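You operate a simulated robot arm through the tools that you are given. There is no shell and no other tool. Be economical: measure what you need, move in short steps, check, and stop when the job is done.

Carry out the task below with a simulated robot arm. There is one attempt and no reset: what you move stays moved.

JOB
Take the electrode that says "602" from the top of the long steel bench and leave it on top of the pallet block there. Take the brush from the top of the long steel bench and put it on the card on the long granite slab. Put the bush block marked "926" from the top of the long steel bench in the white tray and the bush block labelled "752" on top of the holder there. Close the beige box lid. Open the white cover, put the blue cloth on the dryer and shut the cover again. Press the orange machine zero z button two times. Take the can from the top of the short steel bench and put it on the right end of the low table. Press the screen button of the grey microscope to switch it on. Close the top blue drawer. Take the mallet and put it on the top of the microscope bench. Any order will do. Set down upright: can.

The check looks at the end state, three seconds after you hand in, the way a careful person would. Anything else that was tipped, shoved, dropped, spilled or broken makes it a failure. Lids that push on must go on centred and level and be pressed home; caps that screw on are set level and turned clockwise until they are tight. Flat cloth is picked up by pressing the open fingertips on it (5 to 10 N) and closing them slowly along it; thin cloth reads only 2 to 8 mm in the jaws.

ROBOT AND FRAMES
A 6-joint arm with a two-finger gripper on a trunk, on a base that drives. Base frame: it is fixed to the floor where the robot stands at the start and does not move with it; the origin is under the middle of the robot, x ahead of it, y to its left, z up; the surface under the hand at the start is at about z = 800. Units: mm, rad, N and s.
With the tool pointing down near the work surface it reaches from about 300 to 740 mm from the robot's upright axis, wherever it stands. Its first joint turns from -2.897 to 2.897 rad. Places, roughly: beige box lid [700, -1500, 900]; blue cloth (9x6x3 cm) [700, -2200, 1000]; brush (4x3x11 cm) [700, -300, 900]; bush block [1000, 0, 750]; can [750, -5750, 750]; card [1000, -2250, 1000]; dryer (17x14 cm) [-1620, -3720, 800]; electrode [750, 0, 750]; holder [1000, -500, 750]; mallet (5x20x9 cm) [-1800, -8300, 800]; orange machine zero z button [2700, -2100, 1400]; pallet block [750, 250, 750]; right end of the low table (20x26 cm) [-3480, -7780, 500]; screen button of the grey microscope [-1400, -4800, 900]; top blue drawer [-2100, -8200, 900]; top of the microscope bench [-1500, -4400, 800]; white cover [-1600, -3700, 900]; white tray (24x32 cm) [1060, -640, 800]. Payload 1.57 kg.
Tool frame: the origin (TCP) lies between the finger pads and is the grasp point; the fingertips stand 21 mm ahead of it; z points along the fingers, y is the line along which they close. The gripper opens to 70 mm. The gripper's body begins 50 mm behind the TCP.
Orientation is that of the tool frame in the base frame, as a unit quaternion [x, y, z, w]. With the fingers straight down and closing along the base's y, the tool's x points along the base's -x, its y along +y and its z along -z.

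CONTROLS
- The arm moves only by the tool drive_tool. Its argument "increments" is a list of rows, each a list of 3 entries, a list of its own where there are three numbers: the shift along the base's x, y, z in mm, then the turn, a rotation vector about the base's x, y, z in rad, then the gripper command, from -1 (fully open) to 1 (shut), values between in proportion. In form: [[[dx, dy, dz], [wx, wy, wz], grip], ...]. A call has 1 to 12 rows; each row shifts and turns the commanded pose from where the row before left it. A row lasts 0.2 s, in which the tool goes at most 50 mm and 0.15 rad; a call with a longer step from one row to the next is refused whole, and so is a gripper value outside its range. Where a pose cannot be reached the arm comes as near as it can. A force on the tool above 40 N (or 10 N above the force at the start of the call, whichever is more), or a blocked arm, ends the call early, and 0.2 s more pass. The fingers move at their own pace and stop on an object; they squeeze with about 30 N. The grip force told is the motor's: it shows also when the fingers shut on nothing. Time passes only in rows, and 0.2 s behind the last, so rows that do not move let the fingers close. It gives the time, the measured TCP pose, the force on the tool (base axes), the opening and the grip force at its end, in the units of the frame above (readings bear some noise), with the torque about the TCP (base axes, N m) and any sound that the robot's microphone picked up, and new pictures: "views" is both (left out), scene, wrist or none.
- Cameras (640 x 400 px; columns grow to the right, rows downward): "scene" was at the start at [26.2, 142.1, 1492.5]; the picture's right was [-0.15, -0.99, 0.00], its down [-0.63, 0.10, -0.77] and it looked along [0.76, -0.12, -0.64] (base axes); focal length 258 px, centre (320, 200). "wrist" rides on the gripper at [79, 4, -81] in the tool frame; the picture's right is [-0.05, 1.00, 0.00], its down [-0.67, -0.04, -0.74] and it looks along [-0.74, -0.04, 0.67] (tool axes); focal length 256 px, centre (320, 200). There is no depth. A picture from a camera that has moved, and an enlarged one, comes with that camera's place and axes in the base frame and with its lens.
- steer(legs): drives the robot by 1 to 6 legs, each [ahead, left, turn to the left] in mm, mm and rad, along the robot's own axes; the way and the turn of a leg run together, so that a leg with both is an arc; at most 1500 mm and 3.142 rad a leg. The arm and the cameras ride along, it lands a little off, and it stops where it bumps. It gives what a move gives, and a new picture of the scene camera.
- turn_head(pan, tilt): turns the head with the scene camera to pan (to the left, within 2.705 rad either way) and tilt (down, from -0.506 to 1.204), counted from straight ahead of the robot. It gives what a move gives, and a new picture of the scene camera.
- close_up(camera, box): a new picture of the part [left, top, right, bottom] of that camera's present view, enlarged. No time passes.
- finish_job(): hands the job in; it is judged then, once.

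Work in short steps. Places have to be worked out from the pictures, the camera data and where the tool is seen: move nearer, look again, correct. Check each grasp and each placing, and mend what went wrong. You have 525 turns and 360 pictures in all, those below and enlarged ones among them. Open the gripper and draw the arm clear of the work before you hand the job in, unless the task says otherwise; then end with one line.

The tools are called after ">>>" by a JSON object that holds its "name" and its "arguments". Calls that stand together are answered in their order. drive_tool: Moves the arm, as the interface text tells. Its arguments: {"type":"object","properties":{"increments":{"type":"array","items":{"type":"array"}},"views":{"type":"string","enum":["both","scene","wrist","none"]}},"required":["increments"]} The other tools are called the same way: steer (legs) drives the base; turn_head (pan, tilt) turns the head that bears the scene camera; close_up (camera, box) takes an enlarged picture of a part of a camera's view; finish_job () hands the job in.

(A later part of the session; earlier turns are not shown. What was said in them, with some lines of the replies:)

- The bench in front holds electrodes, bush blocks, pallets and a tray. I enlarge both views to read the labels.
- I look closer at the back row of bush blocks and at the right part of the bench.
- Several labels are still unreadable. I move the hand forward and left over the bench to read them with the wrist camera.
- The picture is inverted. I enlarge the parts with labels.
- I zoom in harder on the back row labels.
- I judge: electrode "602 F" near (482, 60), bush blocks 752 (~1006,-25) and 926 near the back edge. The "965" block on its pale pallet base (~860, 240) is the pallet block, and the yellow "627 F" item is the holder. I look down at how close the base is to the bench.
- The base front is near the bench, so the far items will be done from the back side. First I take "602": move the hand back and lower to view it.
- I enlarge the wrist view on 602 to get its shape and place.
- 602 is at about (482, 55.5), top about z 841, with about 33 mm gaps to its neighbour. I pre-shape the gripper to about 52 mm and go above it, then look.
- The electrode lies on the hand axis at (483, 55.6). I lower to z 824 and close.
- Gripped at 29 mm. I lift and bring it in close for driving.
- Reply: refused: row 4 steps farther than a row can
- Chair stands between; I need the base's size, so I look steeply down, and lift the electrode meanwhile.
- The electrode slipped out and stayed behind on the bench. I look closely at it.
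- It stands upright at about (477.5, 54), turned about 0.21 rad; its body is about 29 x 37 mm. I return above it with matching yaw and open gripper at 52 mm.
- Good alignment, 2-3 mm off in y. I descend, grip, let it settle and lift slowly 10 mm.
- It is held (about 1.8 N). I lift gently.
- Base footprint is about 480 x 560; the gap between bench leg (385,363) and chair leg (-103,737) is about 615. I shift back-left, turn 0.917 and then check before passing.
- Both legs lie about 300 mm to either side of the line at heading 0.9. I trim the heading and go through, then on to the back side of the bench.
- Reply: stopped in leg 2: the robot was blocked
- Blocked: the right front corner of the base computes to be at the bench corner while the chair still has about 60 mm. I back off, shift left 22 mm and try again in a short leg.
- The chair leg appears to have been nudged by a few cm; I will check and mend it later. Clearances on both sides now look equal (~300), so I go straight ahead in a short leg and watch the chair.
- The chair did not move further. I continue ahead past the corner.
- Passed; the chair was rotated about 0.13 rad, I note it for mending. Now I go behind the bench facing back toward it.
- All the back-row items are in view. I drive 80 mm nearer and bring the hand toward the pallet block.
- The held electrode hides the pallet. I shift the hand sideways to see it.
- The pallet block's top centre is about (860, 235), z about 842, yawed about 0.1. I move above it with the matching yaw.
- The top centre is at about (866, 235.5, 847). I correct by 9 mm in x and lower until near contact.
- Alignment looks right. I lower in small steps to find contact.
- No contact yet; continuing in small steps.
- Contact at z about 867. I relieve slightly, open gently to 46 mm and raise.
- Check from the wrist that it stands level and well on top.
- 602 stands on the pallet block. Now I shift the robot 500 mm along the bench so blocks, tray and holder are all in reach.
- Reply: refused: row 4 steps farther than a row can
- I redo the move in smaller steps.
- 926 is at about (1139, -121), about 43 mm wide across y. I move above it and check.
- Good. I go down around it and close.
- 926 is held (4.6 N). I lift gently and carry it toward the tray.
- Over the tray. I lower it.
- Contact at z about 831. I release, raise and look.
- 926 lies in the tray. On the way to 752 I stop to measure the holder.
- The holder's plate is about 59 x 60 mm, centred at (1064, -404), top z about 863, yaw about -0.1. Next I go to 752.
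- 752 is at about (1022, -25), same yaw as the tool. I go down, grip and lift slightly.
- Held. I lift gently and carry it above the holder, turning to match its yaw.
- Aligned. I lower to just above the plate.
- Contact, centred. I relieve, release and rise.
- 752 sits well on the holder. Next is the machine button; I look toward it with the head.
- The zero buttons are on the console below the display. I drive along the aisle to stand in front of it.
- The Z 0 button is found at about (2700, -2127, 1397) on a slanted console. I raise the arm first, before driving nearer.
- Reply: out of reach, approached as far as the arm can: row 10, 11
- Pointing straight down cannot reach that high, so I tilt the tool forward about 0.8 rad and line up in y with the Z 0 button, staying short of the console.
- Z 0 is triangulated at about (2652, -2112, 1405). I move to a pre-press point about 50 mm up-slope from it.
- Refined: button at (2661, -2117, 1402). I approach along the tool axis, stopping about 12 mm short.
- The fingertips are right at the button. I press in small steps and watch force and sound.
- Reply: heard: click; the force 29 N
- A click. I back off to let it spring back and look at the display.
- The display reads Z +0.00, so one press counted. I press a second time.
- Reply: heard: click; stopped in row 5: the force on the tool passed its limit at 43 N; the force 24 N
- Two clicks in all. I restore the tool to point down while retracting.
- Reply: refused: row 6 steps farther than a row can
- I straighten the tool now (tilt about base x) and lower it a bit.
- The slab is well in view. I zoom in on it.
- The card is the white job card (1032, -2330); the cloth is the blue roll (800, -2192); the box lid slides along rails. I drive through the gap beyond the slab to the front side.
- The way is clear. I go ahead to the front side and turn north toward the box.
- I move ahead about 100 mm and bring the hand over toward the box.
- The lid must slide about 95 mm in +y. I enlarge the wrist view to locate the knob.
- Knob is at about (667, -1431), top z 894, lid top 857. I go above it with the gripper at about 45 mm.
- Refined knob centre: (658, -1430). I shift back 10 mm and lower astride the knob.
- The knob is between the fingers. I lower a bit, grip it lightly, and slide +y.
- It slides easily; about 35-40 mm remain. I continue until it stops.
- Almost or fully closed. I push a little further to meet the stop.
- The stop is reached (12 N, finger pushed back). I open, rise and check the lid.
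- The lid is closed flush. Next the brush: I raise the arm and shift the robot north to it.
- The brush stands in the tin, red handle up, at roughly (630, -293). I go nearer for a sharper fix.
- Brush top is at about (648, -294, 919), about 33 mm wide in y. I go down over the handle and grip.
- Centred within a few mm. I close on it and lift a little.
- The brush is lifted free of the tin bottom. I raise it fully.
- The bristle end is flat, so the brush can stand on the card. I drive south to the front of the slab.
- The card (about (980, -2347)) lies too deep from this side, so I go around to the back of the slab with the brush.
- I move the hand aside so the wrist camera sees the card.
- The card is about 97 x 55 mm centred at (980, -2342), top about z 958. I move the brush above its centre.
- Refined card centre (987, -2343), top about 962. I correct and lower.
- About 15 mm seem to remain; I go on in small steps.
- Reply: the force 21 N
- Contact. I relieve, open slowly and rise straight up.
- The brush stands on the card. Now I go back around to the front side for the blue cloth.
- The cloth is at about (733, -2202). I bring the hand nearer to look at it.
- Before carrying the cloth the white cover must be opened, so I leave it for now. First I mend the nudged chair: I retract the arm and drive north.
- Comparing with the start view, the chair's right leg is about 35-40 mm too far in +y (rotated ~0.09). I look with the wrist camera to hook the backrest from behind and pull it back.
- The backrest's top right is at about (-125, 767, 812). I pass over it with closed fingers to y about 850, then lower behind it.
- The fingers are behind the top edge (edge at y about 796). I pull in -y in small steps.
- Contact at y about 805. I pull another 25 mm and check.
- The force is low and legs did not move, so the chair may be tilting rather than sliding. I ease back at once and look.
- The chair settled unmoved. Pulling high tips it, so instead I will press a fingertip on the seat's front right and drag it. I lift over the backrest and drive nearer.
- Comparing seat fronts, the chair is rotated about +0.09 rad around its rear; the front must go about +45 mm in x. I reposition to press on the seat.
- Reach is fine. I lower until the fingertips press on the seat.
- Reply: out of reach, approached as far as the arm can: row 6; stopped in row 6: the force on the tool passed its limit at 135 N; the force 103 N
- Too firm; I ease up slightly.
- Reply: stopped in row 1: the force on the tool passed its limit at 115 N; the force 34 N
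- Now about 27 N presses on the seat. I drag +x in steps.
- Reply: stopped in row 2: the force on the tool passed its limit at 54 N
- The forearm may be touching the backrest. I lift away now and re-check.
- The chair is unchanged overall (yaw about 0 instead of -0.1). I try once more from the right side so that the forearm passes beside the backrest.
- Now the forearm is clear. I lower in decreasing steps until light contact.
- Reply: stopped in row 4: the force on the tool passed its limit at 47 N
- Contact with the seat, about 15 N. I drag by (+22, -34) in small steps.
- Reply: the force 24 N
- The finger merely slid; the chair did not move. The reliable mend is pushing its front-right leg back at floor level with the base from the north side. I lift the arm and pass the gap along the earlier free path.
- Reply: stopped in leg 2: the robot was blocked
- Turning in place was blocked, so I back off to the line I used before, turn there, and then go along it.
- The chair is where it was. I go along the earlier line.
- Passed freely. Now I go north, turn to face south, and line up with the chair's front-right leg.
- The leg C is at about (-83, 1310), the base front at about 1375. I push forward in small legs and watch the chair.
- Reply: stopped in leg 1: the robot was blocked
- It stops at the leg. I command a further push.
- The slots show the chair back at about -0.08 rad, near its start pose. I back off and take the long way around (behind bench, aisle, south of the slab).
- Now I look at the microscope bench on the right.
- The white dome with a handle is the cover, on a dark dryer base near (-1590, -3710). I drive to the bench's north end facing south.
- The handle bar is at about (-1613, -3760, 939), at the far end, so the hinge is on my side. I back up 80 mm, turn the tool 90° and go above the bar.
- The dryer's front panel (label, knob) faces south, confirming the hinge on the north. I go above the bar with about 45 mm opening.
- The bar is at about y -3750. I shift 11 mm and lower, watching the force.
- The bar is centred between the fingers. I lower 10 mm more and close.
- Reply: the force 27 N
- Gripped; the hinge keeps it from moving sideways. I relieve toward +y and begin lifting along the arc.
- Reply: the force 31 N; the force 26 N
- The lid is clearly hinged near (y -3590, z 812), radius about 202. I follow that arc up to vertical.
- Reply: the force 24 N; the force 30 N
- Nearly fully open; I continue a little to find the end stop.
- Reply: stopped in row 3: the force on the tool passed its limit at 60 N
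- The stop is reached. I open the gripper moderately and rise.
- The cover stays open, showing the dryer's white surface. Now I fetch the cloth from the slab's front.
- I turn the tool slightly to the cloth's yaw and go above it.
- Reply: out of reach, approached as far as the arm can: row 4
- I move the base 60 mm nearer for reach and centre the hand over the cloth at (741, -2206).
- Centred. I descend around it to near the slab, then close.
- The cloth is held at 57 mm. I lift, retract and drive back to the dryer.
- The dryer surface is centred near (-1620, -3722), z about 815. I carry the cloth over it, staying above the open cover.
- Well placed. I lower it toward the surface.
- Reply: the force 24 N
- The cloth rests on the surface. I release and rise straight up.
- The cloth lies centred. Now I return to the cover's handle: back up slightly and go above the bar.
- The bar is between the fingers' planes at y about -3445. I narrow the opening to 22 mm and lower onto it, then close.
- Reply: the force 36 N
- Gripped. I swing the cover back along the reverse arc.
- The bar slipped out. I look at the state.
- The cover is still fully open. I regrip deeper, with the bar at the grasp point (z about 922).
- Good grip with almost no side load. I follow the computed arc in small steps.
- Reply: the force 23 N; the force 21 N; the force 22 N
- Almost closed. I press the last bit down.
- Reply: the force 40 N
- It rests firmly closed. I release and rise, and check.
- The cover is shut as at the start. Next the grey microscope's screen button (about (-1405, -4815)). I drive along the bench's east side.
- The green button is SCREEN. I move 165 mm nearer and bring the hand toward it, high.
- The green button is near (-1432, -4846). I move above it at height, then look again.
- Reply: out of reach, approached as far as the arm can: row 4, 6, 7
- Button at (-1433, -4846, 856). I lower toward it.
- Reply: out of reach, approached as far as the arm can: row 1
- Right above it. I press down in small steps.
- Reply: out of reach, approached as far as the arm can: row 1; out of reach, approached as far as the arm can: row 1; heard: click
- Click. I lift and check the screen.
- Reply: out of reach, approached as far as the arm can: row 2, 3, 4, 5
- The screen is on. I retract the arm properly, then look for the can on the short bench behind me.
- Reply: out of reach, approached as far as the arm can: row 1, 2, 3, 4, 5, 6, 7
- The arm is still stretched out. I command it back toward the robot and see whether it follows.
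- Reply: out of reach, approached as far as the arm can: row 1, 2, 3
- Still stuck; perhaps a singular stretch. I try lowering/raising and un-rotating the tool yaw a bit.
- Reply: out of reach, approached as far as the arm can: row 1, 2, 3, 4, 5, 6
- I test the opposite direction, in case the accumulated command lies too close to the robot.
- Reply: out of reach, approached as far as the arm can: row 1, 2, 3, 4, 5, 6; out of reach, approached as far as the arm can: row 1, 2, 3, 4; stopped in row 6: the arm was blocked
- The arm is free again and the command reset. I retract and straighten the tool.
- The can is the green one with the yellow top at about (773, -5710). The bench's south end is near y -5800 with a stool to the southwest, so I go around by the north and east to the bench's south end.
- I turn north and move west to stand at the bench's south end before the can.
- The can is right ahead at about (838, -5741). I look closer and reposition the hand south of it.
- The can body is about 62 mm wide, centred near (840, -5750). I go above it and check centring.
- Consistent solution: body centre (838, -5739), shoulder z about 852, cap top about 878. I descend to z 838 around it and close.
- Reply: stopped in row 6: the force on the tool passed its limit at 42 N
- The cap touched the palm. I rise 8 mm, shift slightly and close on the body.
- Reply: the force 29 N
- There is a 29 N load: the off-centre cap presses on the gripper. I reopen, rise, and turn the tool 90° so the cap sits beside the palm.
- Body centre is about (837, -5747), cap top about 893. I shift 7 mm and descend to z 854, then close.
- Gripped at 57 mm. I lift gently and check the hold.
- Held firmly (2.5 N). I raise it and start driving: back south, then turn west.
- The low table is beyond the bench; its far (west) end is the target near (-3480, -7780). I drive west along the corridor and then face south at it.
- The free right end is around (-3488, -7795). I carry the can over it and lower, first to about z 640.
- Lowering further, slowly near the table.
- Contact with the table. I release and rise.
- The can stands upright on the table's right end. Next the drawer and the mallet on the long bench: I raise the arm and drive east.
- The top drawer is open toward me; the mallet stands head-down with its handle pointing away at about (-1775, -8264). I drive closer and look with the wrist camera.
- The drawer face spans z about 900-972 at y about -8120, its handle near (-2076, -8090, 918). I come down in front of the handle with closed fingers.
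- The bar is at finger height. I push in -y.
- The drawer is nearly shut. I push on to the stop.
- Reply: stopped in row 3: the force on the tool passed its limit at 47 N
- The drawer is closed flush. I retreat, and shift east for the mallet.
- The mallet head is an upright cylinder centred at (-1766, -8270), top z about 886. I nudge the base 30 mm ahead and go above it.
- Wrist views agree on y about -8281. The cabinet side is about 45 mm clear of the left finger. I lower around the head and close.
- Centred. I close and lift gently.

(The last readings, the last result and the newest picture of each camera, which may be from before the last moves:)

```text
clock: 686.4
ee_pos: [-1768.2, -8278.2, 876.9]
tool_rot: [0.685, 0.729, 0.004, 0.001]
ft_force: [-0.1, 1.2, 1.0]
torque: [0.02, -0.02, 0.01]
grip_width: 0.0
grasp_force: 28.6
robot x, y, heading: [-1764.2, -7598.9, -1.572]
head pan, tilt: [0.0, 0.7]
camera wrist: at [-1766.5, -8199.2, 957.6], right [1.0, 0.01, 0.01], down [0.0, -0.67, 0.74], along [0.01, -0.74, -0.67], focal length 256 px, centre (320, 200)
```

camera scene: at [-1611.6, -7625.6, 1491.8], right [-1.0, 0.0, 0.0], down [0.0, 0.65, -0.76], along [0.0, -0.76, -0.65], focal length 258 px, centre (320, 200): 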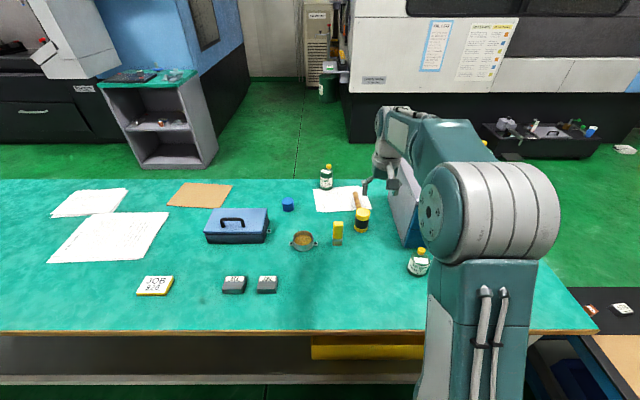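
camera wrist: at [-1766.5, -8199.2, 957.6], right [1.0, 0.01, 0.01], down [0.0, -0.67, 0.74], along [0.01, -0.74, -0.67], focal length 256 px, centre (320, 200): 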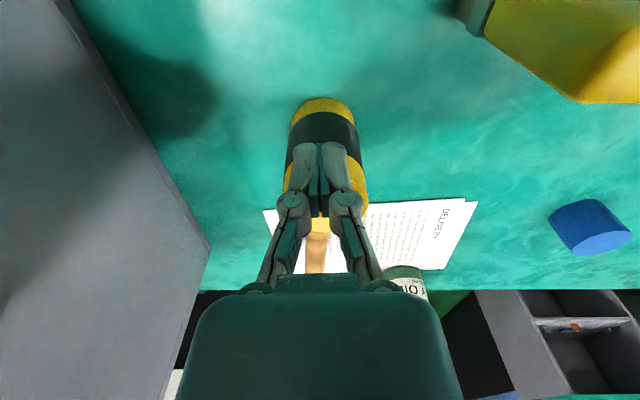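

The fingers slipped off: the head is lower and farther than judged (stereo gave y -8304, z 850). I rise and look again.

>>> {"name": "drive_tool", "arguments": {"increments": [[[0, 0, 30], [0, 0, 0], -1], [[0, 0, 40], [0, 0, 0], -1], [[0, 10, 30], [0, 0, 0], -1], [[0, 0, 0], [0, 0, 0], -1]], "views": "wrist"}}

>>> {"name": "close_up", "arguments": {"camera": "scene", "box": [300, 170, 420, 250]}}

>>> {"name": "close_up", "arguments": {"camera": "wrist", "box": [240, 40, 400, 240]}}

```text
clock: 687.4
ee_pos: [-1767.8, -8267.3, 976.9]
tool_rot: [0.685, 0.729, 0.004, 0.001]
ft_force: [0.0, -0.9, 0.8]
torque: [-0.02, -0.01, -0.04]
grip_width: 69.9
grasp_force: 0.0
robot x, y, heading: [-1765.3, -7600.4, -1.574]
head pan, tilt: [0.0, 0.7]
camera wrist: at [-1767.7, -8189.2, 1059.1], right [1.0, 0.01, 0.01], down [0.0, -0.67, 0.74], along [0.01, -0.74, -0.67], focal length 256 px, centre (320, 200)
```

wrist: 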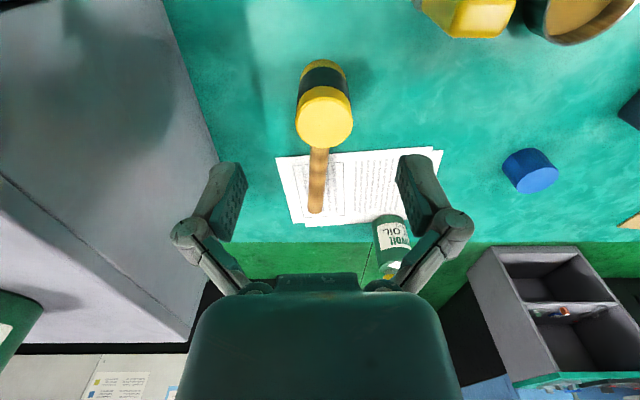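

```text
5.00 times, centred on (360, 210) of scene
camera zoom: at [-1611.4, -7626.2, 1491.8], right [-1.0, 0.0, 0.0], down [0.0, 0.65, -0.76], along [0.0, -0.76, -0.65], focal length 1289 px, centre (120, 150)
```

zoom: 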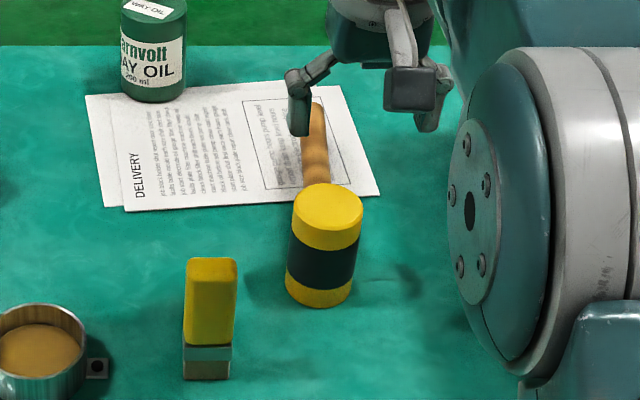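

```text
2.00 times, centred on (320, 140) of wrist
camera zoom: at [-1767.7, -8189.2, 1059.1], right [1.0, 0.01, 0.01], down [0.0, -0.67, 0.74], along [0.01, -0.74, -0.67], focal length 512 px, centre (320, 320)
```

zoom: 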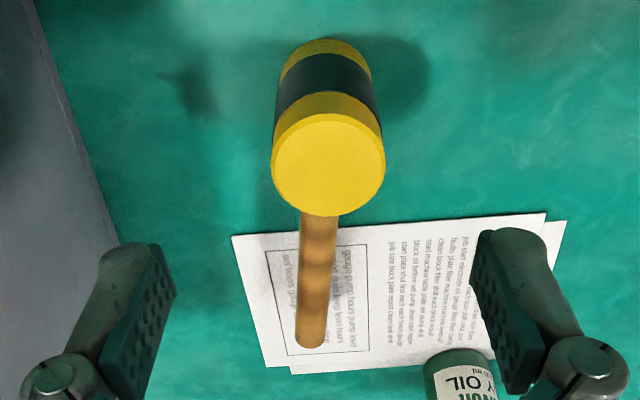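

Size-based depth agrees: head centre about (-1763, -8306), top about 853. I go there and down to z 832, then close.

>>> {"name": "drive_tool", "arguments": {"increments": [[[2, -20, -10], [0, 0, 0], -1], [[2, -19, -25], [0, 0, 0], -1], [[0, 0, -35], [0, 0, 0], -1], [[0, 0, -35], [0, 0, 0], -1], [[0, 0, -25], [0, 0, 0], -1], [[0, 0, -13], [0, 0, 0], -1], [[0, 0, 0], [0, 0, 0], -1]], "views": "wrist"}}

```text
clock: 689.0
ee_pos: [-1763.8, -8306.2, 830.2]
tool_rot: [0.684, 0.729, 0.004, 0.0]
ft_force: [0.1, 0.4, 0.1]
torque: [-0.01, -0.01, -0.01]
grip_width: 69.8
grasp_force: 0.1
robot x, y, heading: [-1768.0, -7596.6, -1.575]
head pan, tilt: [0.0, 0.7]
camera wrist: at [-1763.1, -8227.3, 912.9], right [1.0, 0.01, 0.01], down [0.0, -0.67, 0.74], along [0.01, -0.74, -0.67], focal length 256 px, centre (320, 200)
```

wrist: 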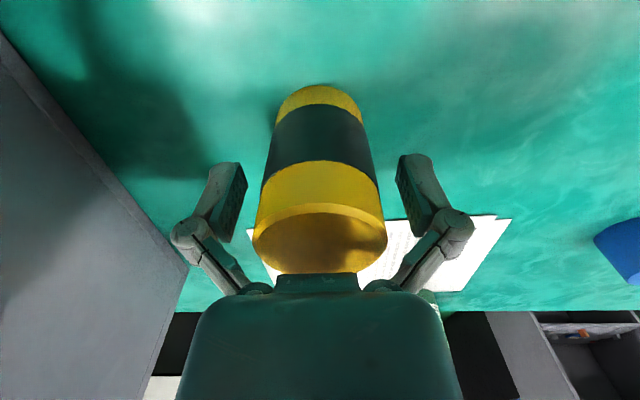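

Now the head is well between the fingers. I close and lift.

>>> {"name": "drive_tool", "arguments": {"increments": [[[0, 0, 0], [0, 0, 0], 0.0], [[0, 0, 0], [0, 0, 0], 1], [[0, 0, 0], [0, 0, 0], 1], [[0, 0, 4], [0, 0, 0], 1], [[0, 0, 6], [0, 0, 0], 1], [[0, 0, 10], [0, 0, 0], 1], [[0, 0, 12], [0, 0, 0], 1], [[0, 0, 0], [0, 0, 0], 1]], "views": "wrist"}}

```text
clock: 690.8
ee_pos: [-1761.4, -8307.7, 864.0]
tool_rot: [0.685, 0.729, 0.004, 0.0]
ft_force: [0.1, 0.9, -3.4]
torque: [0.05, -0.02, 0.02]
grip_width: 49.1
grasp_force: 30.2
robot x, y, heading: [-1765.0, -7602.1, -1.571]
head pan, tilt: [0.0, 0.7]
camera wrist: at [-1761.6, -8228.4, 945.5], right [1.0, 0.01, 0.01], down [0.0, -0.67, 0.74], along [0.01, -0.74, -0.67], focal length 256 px, centre (320, 200)
```

wrist: 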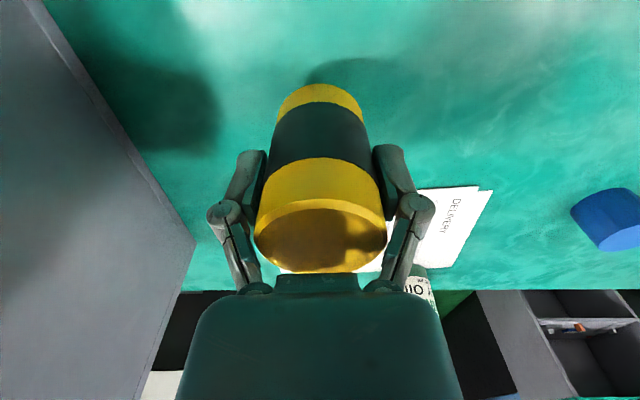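

Mallet held (49 mm, 3.4 N). I lift, retract, and drive toward the free area on the microscope bench's west side.

>>> {"name": "drive_tool", "arguments": {"increments": [[[0, 0, 15], [0, 0, 0], 1], [[0, 0, 22], [0, 0, 0], 1], [[0, 5, 28], [0, 0, 0], 1], [[0, 15, 32], [0, 0, 0], 1], [[0, 25, 32], [0, 0, 0], 1], [[0, 35, 25], [0, 0, 0], 1], [[0, 42, 10], [0, 0, 0], 1], [[0, 45, 0], [0, 0, 0], 1], [[0, 45, 0], [0, 0, 0], 1], [[0, 40, 0], [0, 0, 0], 1], [[0, 25, 0], [0, 0, 0], 1], [[0, 10, 0], [0, 0, 0], 1]], "views": "none"}}

>>> {"name": "steer", "arguments": {"legs": [[-400, 0, 0], [0, -950, 0], [-1500, 0, 0], [-1500, 0, 0], [0, 0, 1.571]]}}

>>> {"name": "turn_head", "arguments": {"pan": 0.0, "tilt": 0.6}}

```text
clock: 693.4
ee_pos: [-1762.1, -8019.9, 1028.0]
tool_rot: [0.685, 0.728, 0.004, 0.0]
ft_force: [-1.0, 0.2, -3.0]
torque: [0.07, 0.02, -0.03]
grip_width: 49.2
grasp_force: 30.3
robot x, y, heading: [-1767.8, -7598.2, -1.569]
head pan, tilt: [0.0, 0.7]
```

```text
clock: 718.2
ee_pos: [-2262.5, -4201.3, 1028.7]
tool_rot: [-0.012, 1.0, 0.004, -0.003]
ft_force: [0.1, -0.1, -3.4]
torque: [0.02, 0.09, -0.03]
grip_width: 49.2
grasp_force: 29.8
robot x, y, heading: [-2682.9, -4190.8, -0.038]
head pan, tilt: [0.0, 0.7]
camera scene: at [-2648.9, -4035.1, 1491.8], right [-0.04, -1.0, 0.0], down [-0.64, 0.02, -0.76], along [0.76, -0.03, -0.65], focal length 258 px, centre (320, 200)
```

scene: 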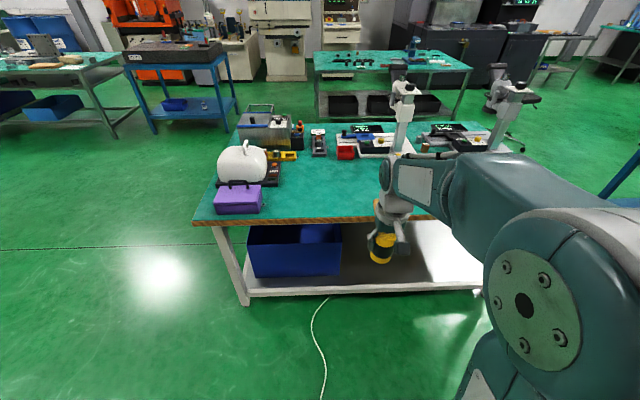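

```text
clock: 718.9
ee_pos: [-2260.9, -4201.3, 1027.5]
tool_rot: [-0.011, 1.0, 0.003, -0.002]
ft_force: [-0.1, 0.5, -5.3]
torque: [0.02, 0.06, -0.01]
grip_width: 49.3
grasp_force: 30.5
robot x, y, heading: [-2682.9, -4190.7, -0.038]
head pan, tilt: [0.0, 0.6]
camera scene: at [-2645.5, -4035.3, 1500.4], right [-0.04, -1.0, 0.0], down [-0.57, 0.02, -0.82], along [0.82, -0.03, -0.57], focal length 258 px, centre (320, 200)
```

scene: 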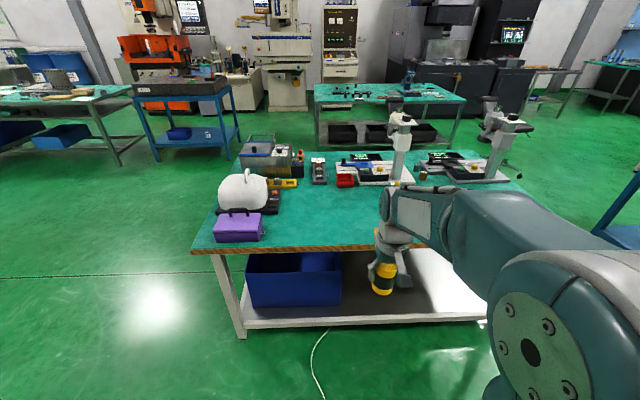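

The free part of the bench top lies ahead. I drive 410 mm nearer and check.

>>> {"name": "steer", "arguments": {"legs": [[400, 90, 0.03]]}}

>>> {"name": "turn_head", "arguments": {"pan": -0.15, "tilt": 0.9}}

```text
clock: 721.5
ee_pos: [-1855.9, -4112.6, 1029.2]
tool_rot: [-0.023, 1.0, 0.003, -0.002]
ft_force: [0.3, 0.3, -4.0]
torque: [0.03, 0.1, -0.01]
grip_width: 48.8
grasp_force: 30.1
robot x, y, heading: [-2274.6, -4109.8, -0.019]
head pan, tilt: [0.0, 0.6]
camera scene: at [-2243.7, -3956.6, 1500.5], right [-0.01, -1.0, 0.0], down [-0.57, 0.01, -0.82], along [0.82, -0.01, -0.57], focal length 258 px, centre (320, 200)
```

scene: 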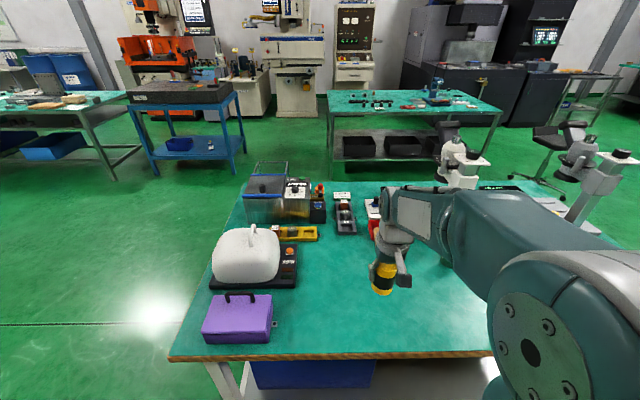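

```text
clock: 722.3
ee_pos: [-1855.0, -4111.6, 1028.9]
tool_rot: [-0.024, 1.0, 0.003, -0.003]
ft_force: [-0.7, 0.4, -4.7]
torque: [0.01, 0.05, 0.03]
grip_width: 49.2
grasp_force: 30.1
robot x, y, heading: [-2276.8, -4109.2, -0.014]
head pan, tilt: [-0.15, 0.901]
camera scene: at [-2257.6, -3966.6, 1475.7], right [-0.16, -0.99, 0.0], down [-0.77, 0.13, -0.62], along [0.61, -0.1, -0.78], focal length 258 px, centre (320, 200)
```

scene: 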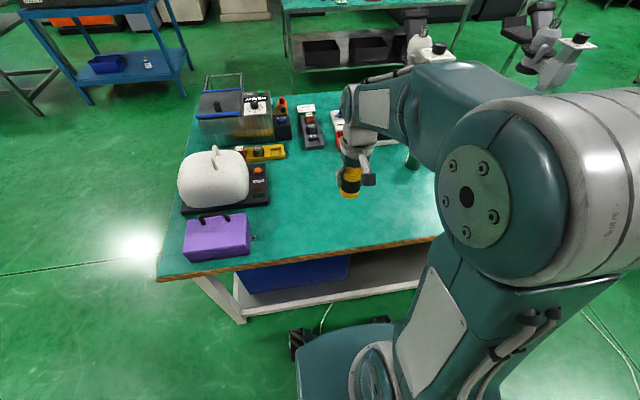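

The spot (-1783, -4110) is clear, with the handle pointing ahead over free surface. I move there and lower.

>>> {"name": "drive_tool", "arguments": {"increments": [[[15, 0, -10], [0, 0, 0], 1], [[30, 0, -20], [0, 0, 0], 1], [[27, 0, -30], [0, 0, 0], 1], [[0, 0, -38], [0, 0, 0], 1], [[0, 0, -38], [0, 0, 0], 1], [[0, 0, -28], [0, 0, 0], 1], [[0, 0, -14], [0, 0, 0], 1], [[0, 0, 0], [0, 0, 0], 1]], "views": "both"}}

```text
clock: 724.1
ee_pos: [-1780.2, -4112.1, 850.2]
tool_rot: [-0.024, 1.0, 0.004, -0.003]
ft_force: [-1.3, 0.4, -3.9]
torque: [0.02, 0.08, 0.01]
grip_width: 49.1
grasp_force: 29.8
robot x, y, heading: [-2277.3, -4113.7, -0.016]
head pan, tilt: [-0.15, 0.901]
camera scene: at [-2256.9, -3966.6, 1475.6], right [-0.16, -0.99, 0.0], down [-0.77, 0.13, -0.62], along [0.61, -0.1, -0.78], focal length 258 px, centre (320, 200)
camera wrist: at [-1859.2, -4111.9, 931.9], right [0.01, 1.0, 0.01], down [0.67, -0.01, 0.74], along [0.74, 0.0, -0.67], focal length 256 px, centre (320, 200)
```

scene: 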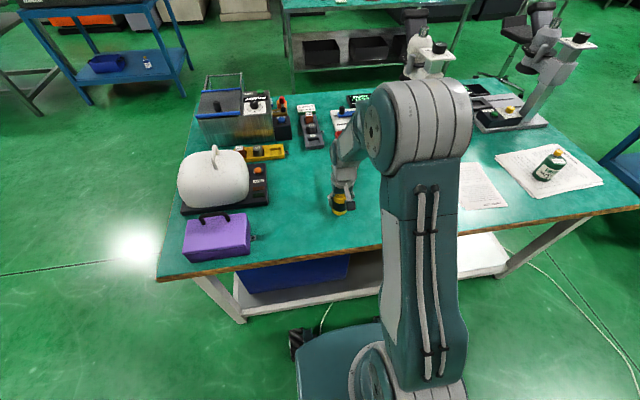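
wrist: 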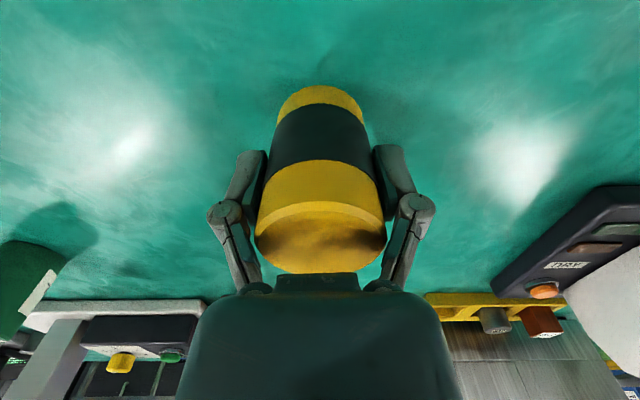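

Clear. I lower the last 20 mm in small steps.

>>> {"name": "drive_tool", "arguments": {"increments": [[[0, 0, -8], [0, 0, 0], 1], [[0, 0, -5], [0, 0, 0], 1], [[0, 0, -3], [0, 0, 0], 1], [[0, 0, -2], [0, 0, 0], 1], [[0, 0, -2], [0, 0, 0], 1], [[0, 0, -2], [0, 0, 0], 1]], "views": "none"}}

```text
clock: 725.5
ee_pos: [-1782.8, -4111.3, 830.7]
tool_rot: [-0.024, 1.0, 0.003, 0.001]
ft_force: [-7.4, 0.9, 14.0]
torque: [-0.21, 0.07, -0.06]
grip_width: 49.4
grasp_force: 29.5
robot x, y, heading: [-2277.3, -4111.2, -0.012]
head pan, tilt: [-0.15, 0.901]
stopped in row 6: the force on the tool passed its limit at 41 N (the readings are from after the stop); the commanded pose is now the measured one
```

Contact. I release slowly and rise straight up.

>>> {"name": "drive_tool", "arguments": {"increments": [[[0, 0, 1], [0, 0, 0], 1], [[0, 0, 0], [0, 0, 0], -0.5], [[0, 0, 0], [0, 0, 0], -1], [[0, 0, 0], [0, 0, 0], -1], [[0, 0, 15], [0, 0, 0], -1], [[0, 0, 30], [0, 0, 0], -1], [[0, 0, 40], [0, 0, 0], -1], [[-10, 0, 45], [0, 0, 0], -1], [[-30, 0, 35], [0, 0, 0], -1], [[-45, 0, 0], [0, 0, 0], -1], [[-45, 0, 0], [0, 0, 0], -1]], "views": "both"}}

```text
clock: 728.0
ee_pos: [-1913.0, -4113.3, 998.3]
tool_rot: [-0.024, 1.0, 0.002, 0.001]
ft_force: [-0.1, 1.3, 0.5]
torque: [0.01, 0.0, 0.01]
grip_width: 70.1
grasp_force: 0.1
robot x, y, heading: [-2277.9, -4111.6, -0.013]
head pan, tilt: [-0.15, 0.901]
camera scene: at [-2258.4, -3966.5, 1475.7], right [-0.16, -0.99, 0.0], down [-0.77, 0.13, -0.62], along [0.61, -0.1, -0.78], focal length 258 px, centre (320, 200)
camera wrist: at [-1990.5, -4113.5, 1078.9], right [0.01, 1.0, 0.01], down [0.67, -0.01, 0.75], along [0.75, 0.0, -0.67], focal length 256 px, centre (320, 200)
```

scene: 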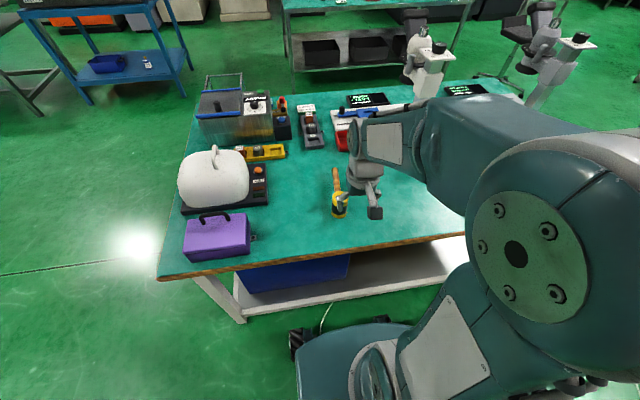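
wrist: 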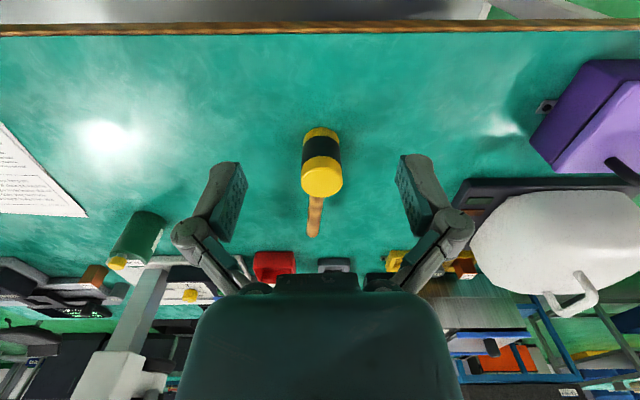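

All items are done. I draw the robot and arm clear of the bench before handing in.

>>> {"name": "steer", "arguments": {"legs": [[-250, 0, 0]]}}

```text
clock: 729.8
ee_pos: [-2161.5, -4110.1, 997.8]
tool_rot: [-0.024, 1.0, 0.003, 0.001]
ft_force: [0.4, 0.0, 0.6]
torque: [0.02, -0.03, 0.0]
grip_width: 70.3
grasp_force: 0.1
robot x, y, heading: [-2528.1, -4105.9, -0.011]
head pan, tilt: [-0.15, 0.901]
camera scene: at [-2508.3, -3962.9, 1475.7], right [-0.16, -0.99, 0.0], down [-0.77, 0.13, -0.62], along [0.61, -0.1, -0.78], focal length 258 px, centre (320, 200)
```

scene: 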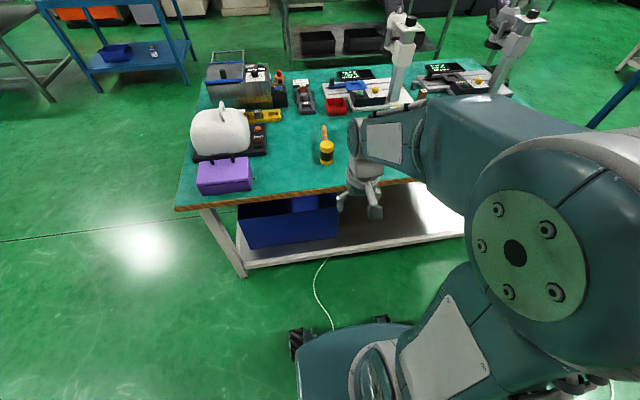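

The arm is clear and the gripper open; I hand in the job.

>>> {"name": "finish_job", "arguments": {}}

```text
The job is handed in.
```

I did every item on the list and handed the job in. One problem: my base pushed a green chair near the long steel bench a few centimetres out of place. I pushed it back to roughly where it stood, though not exactly.
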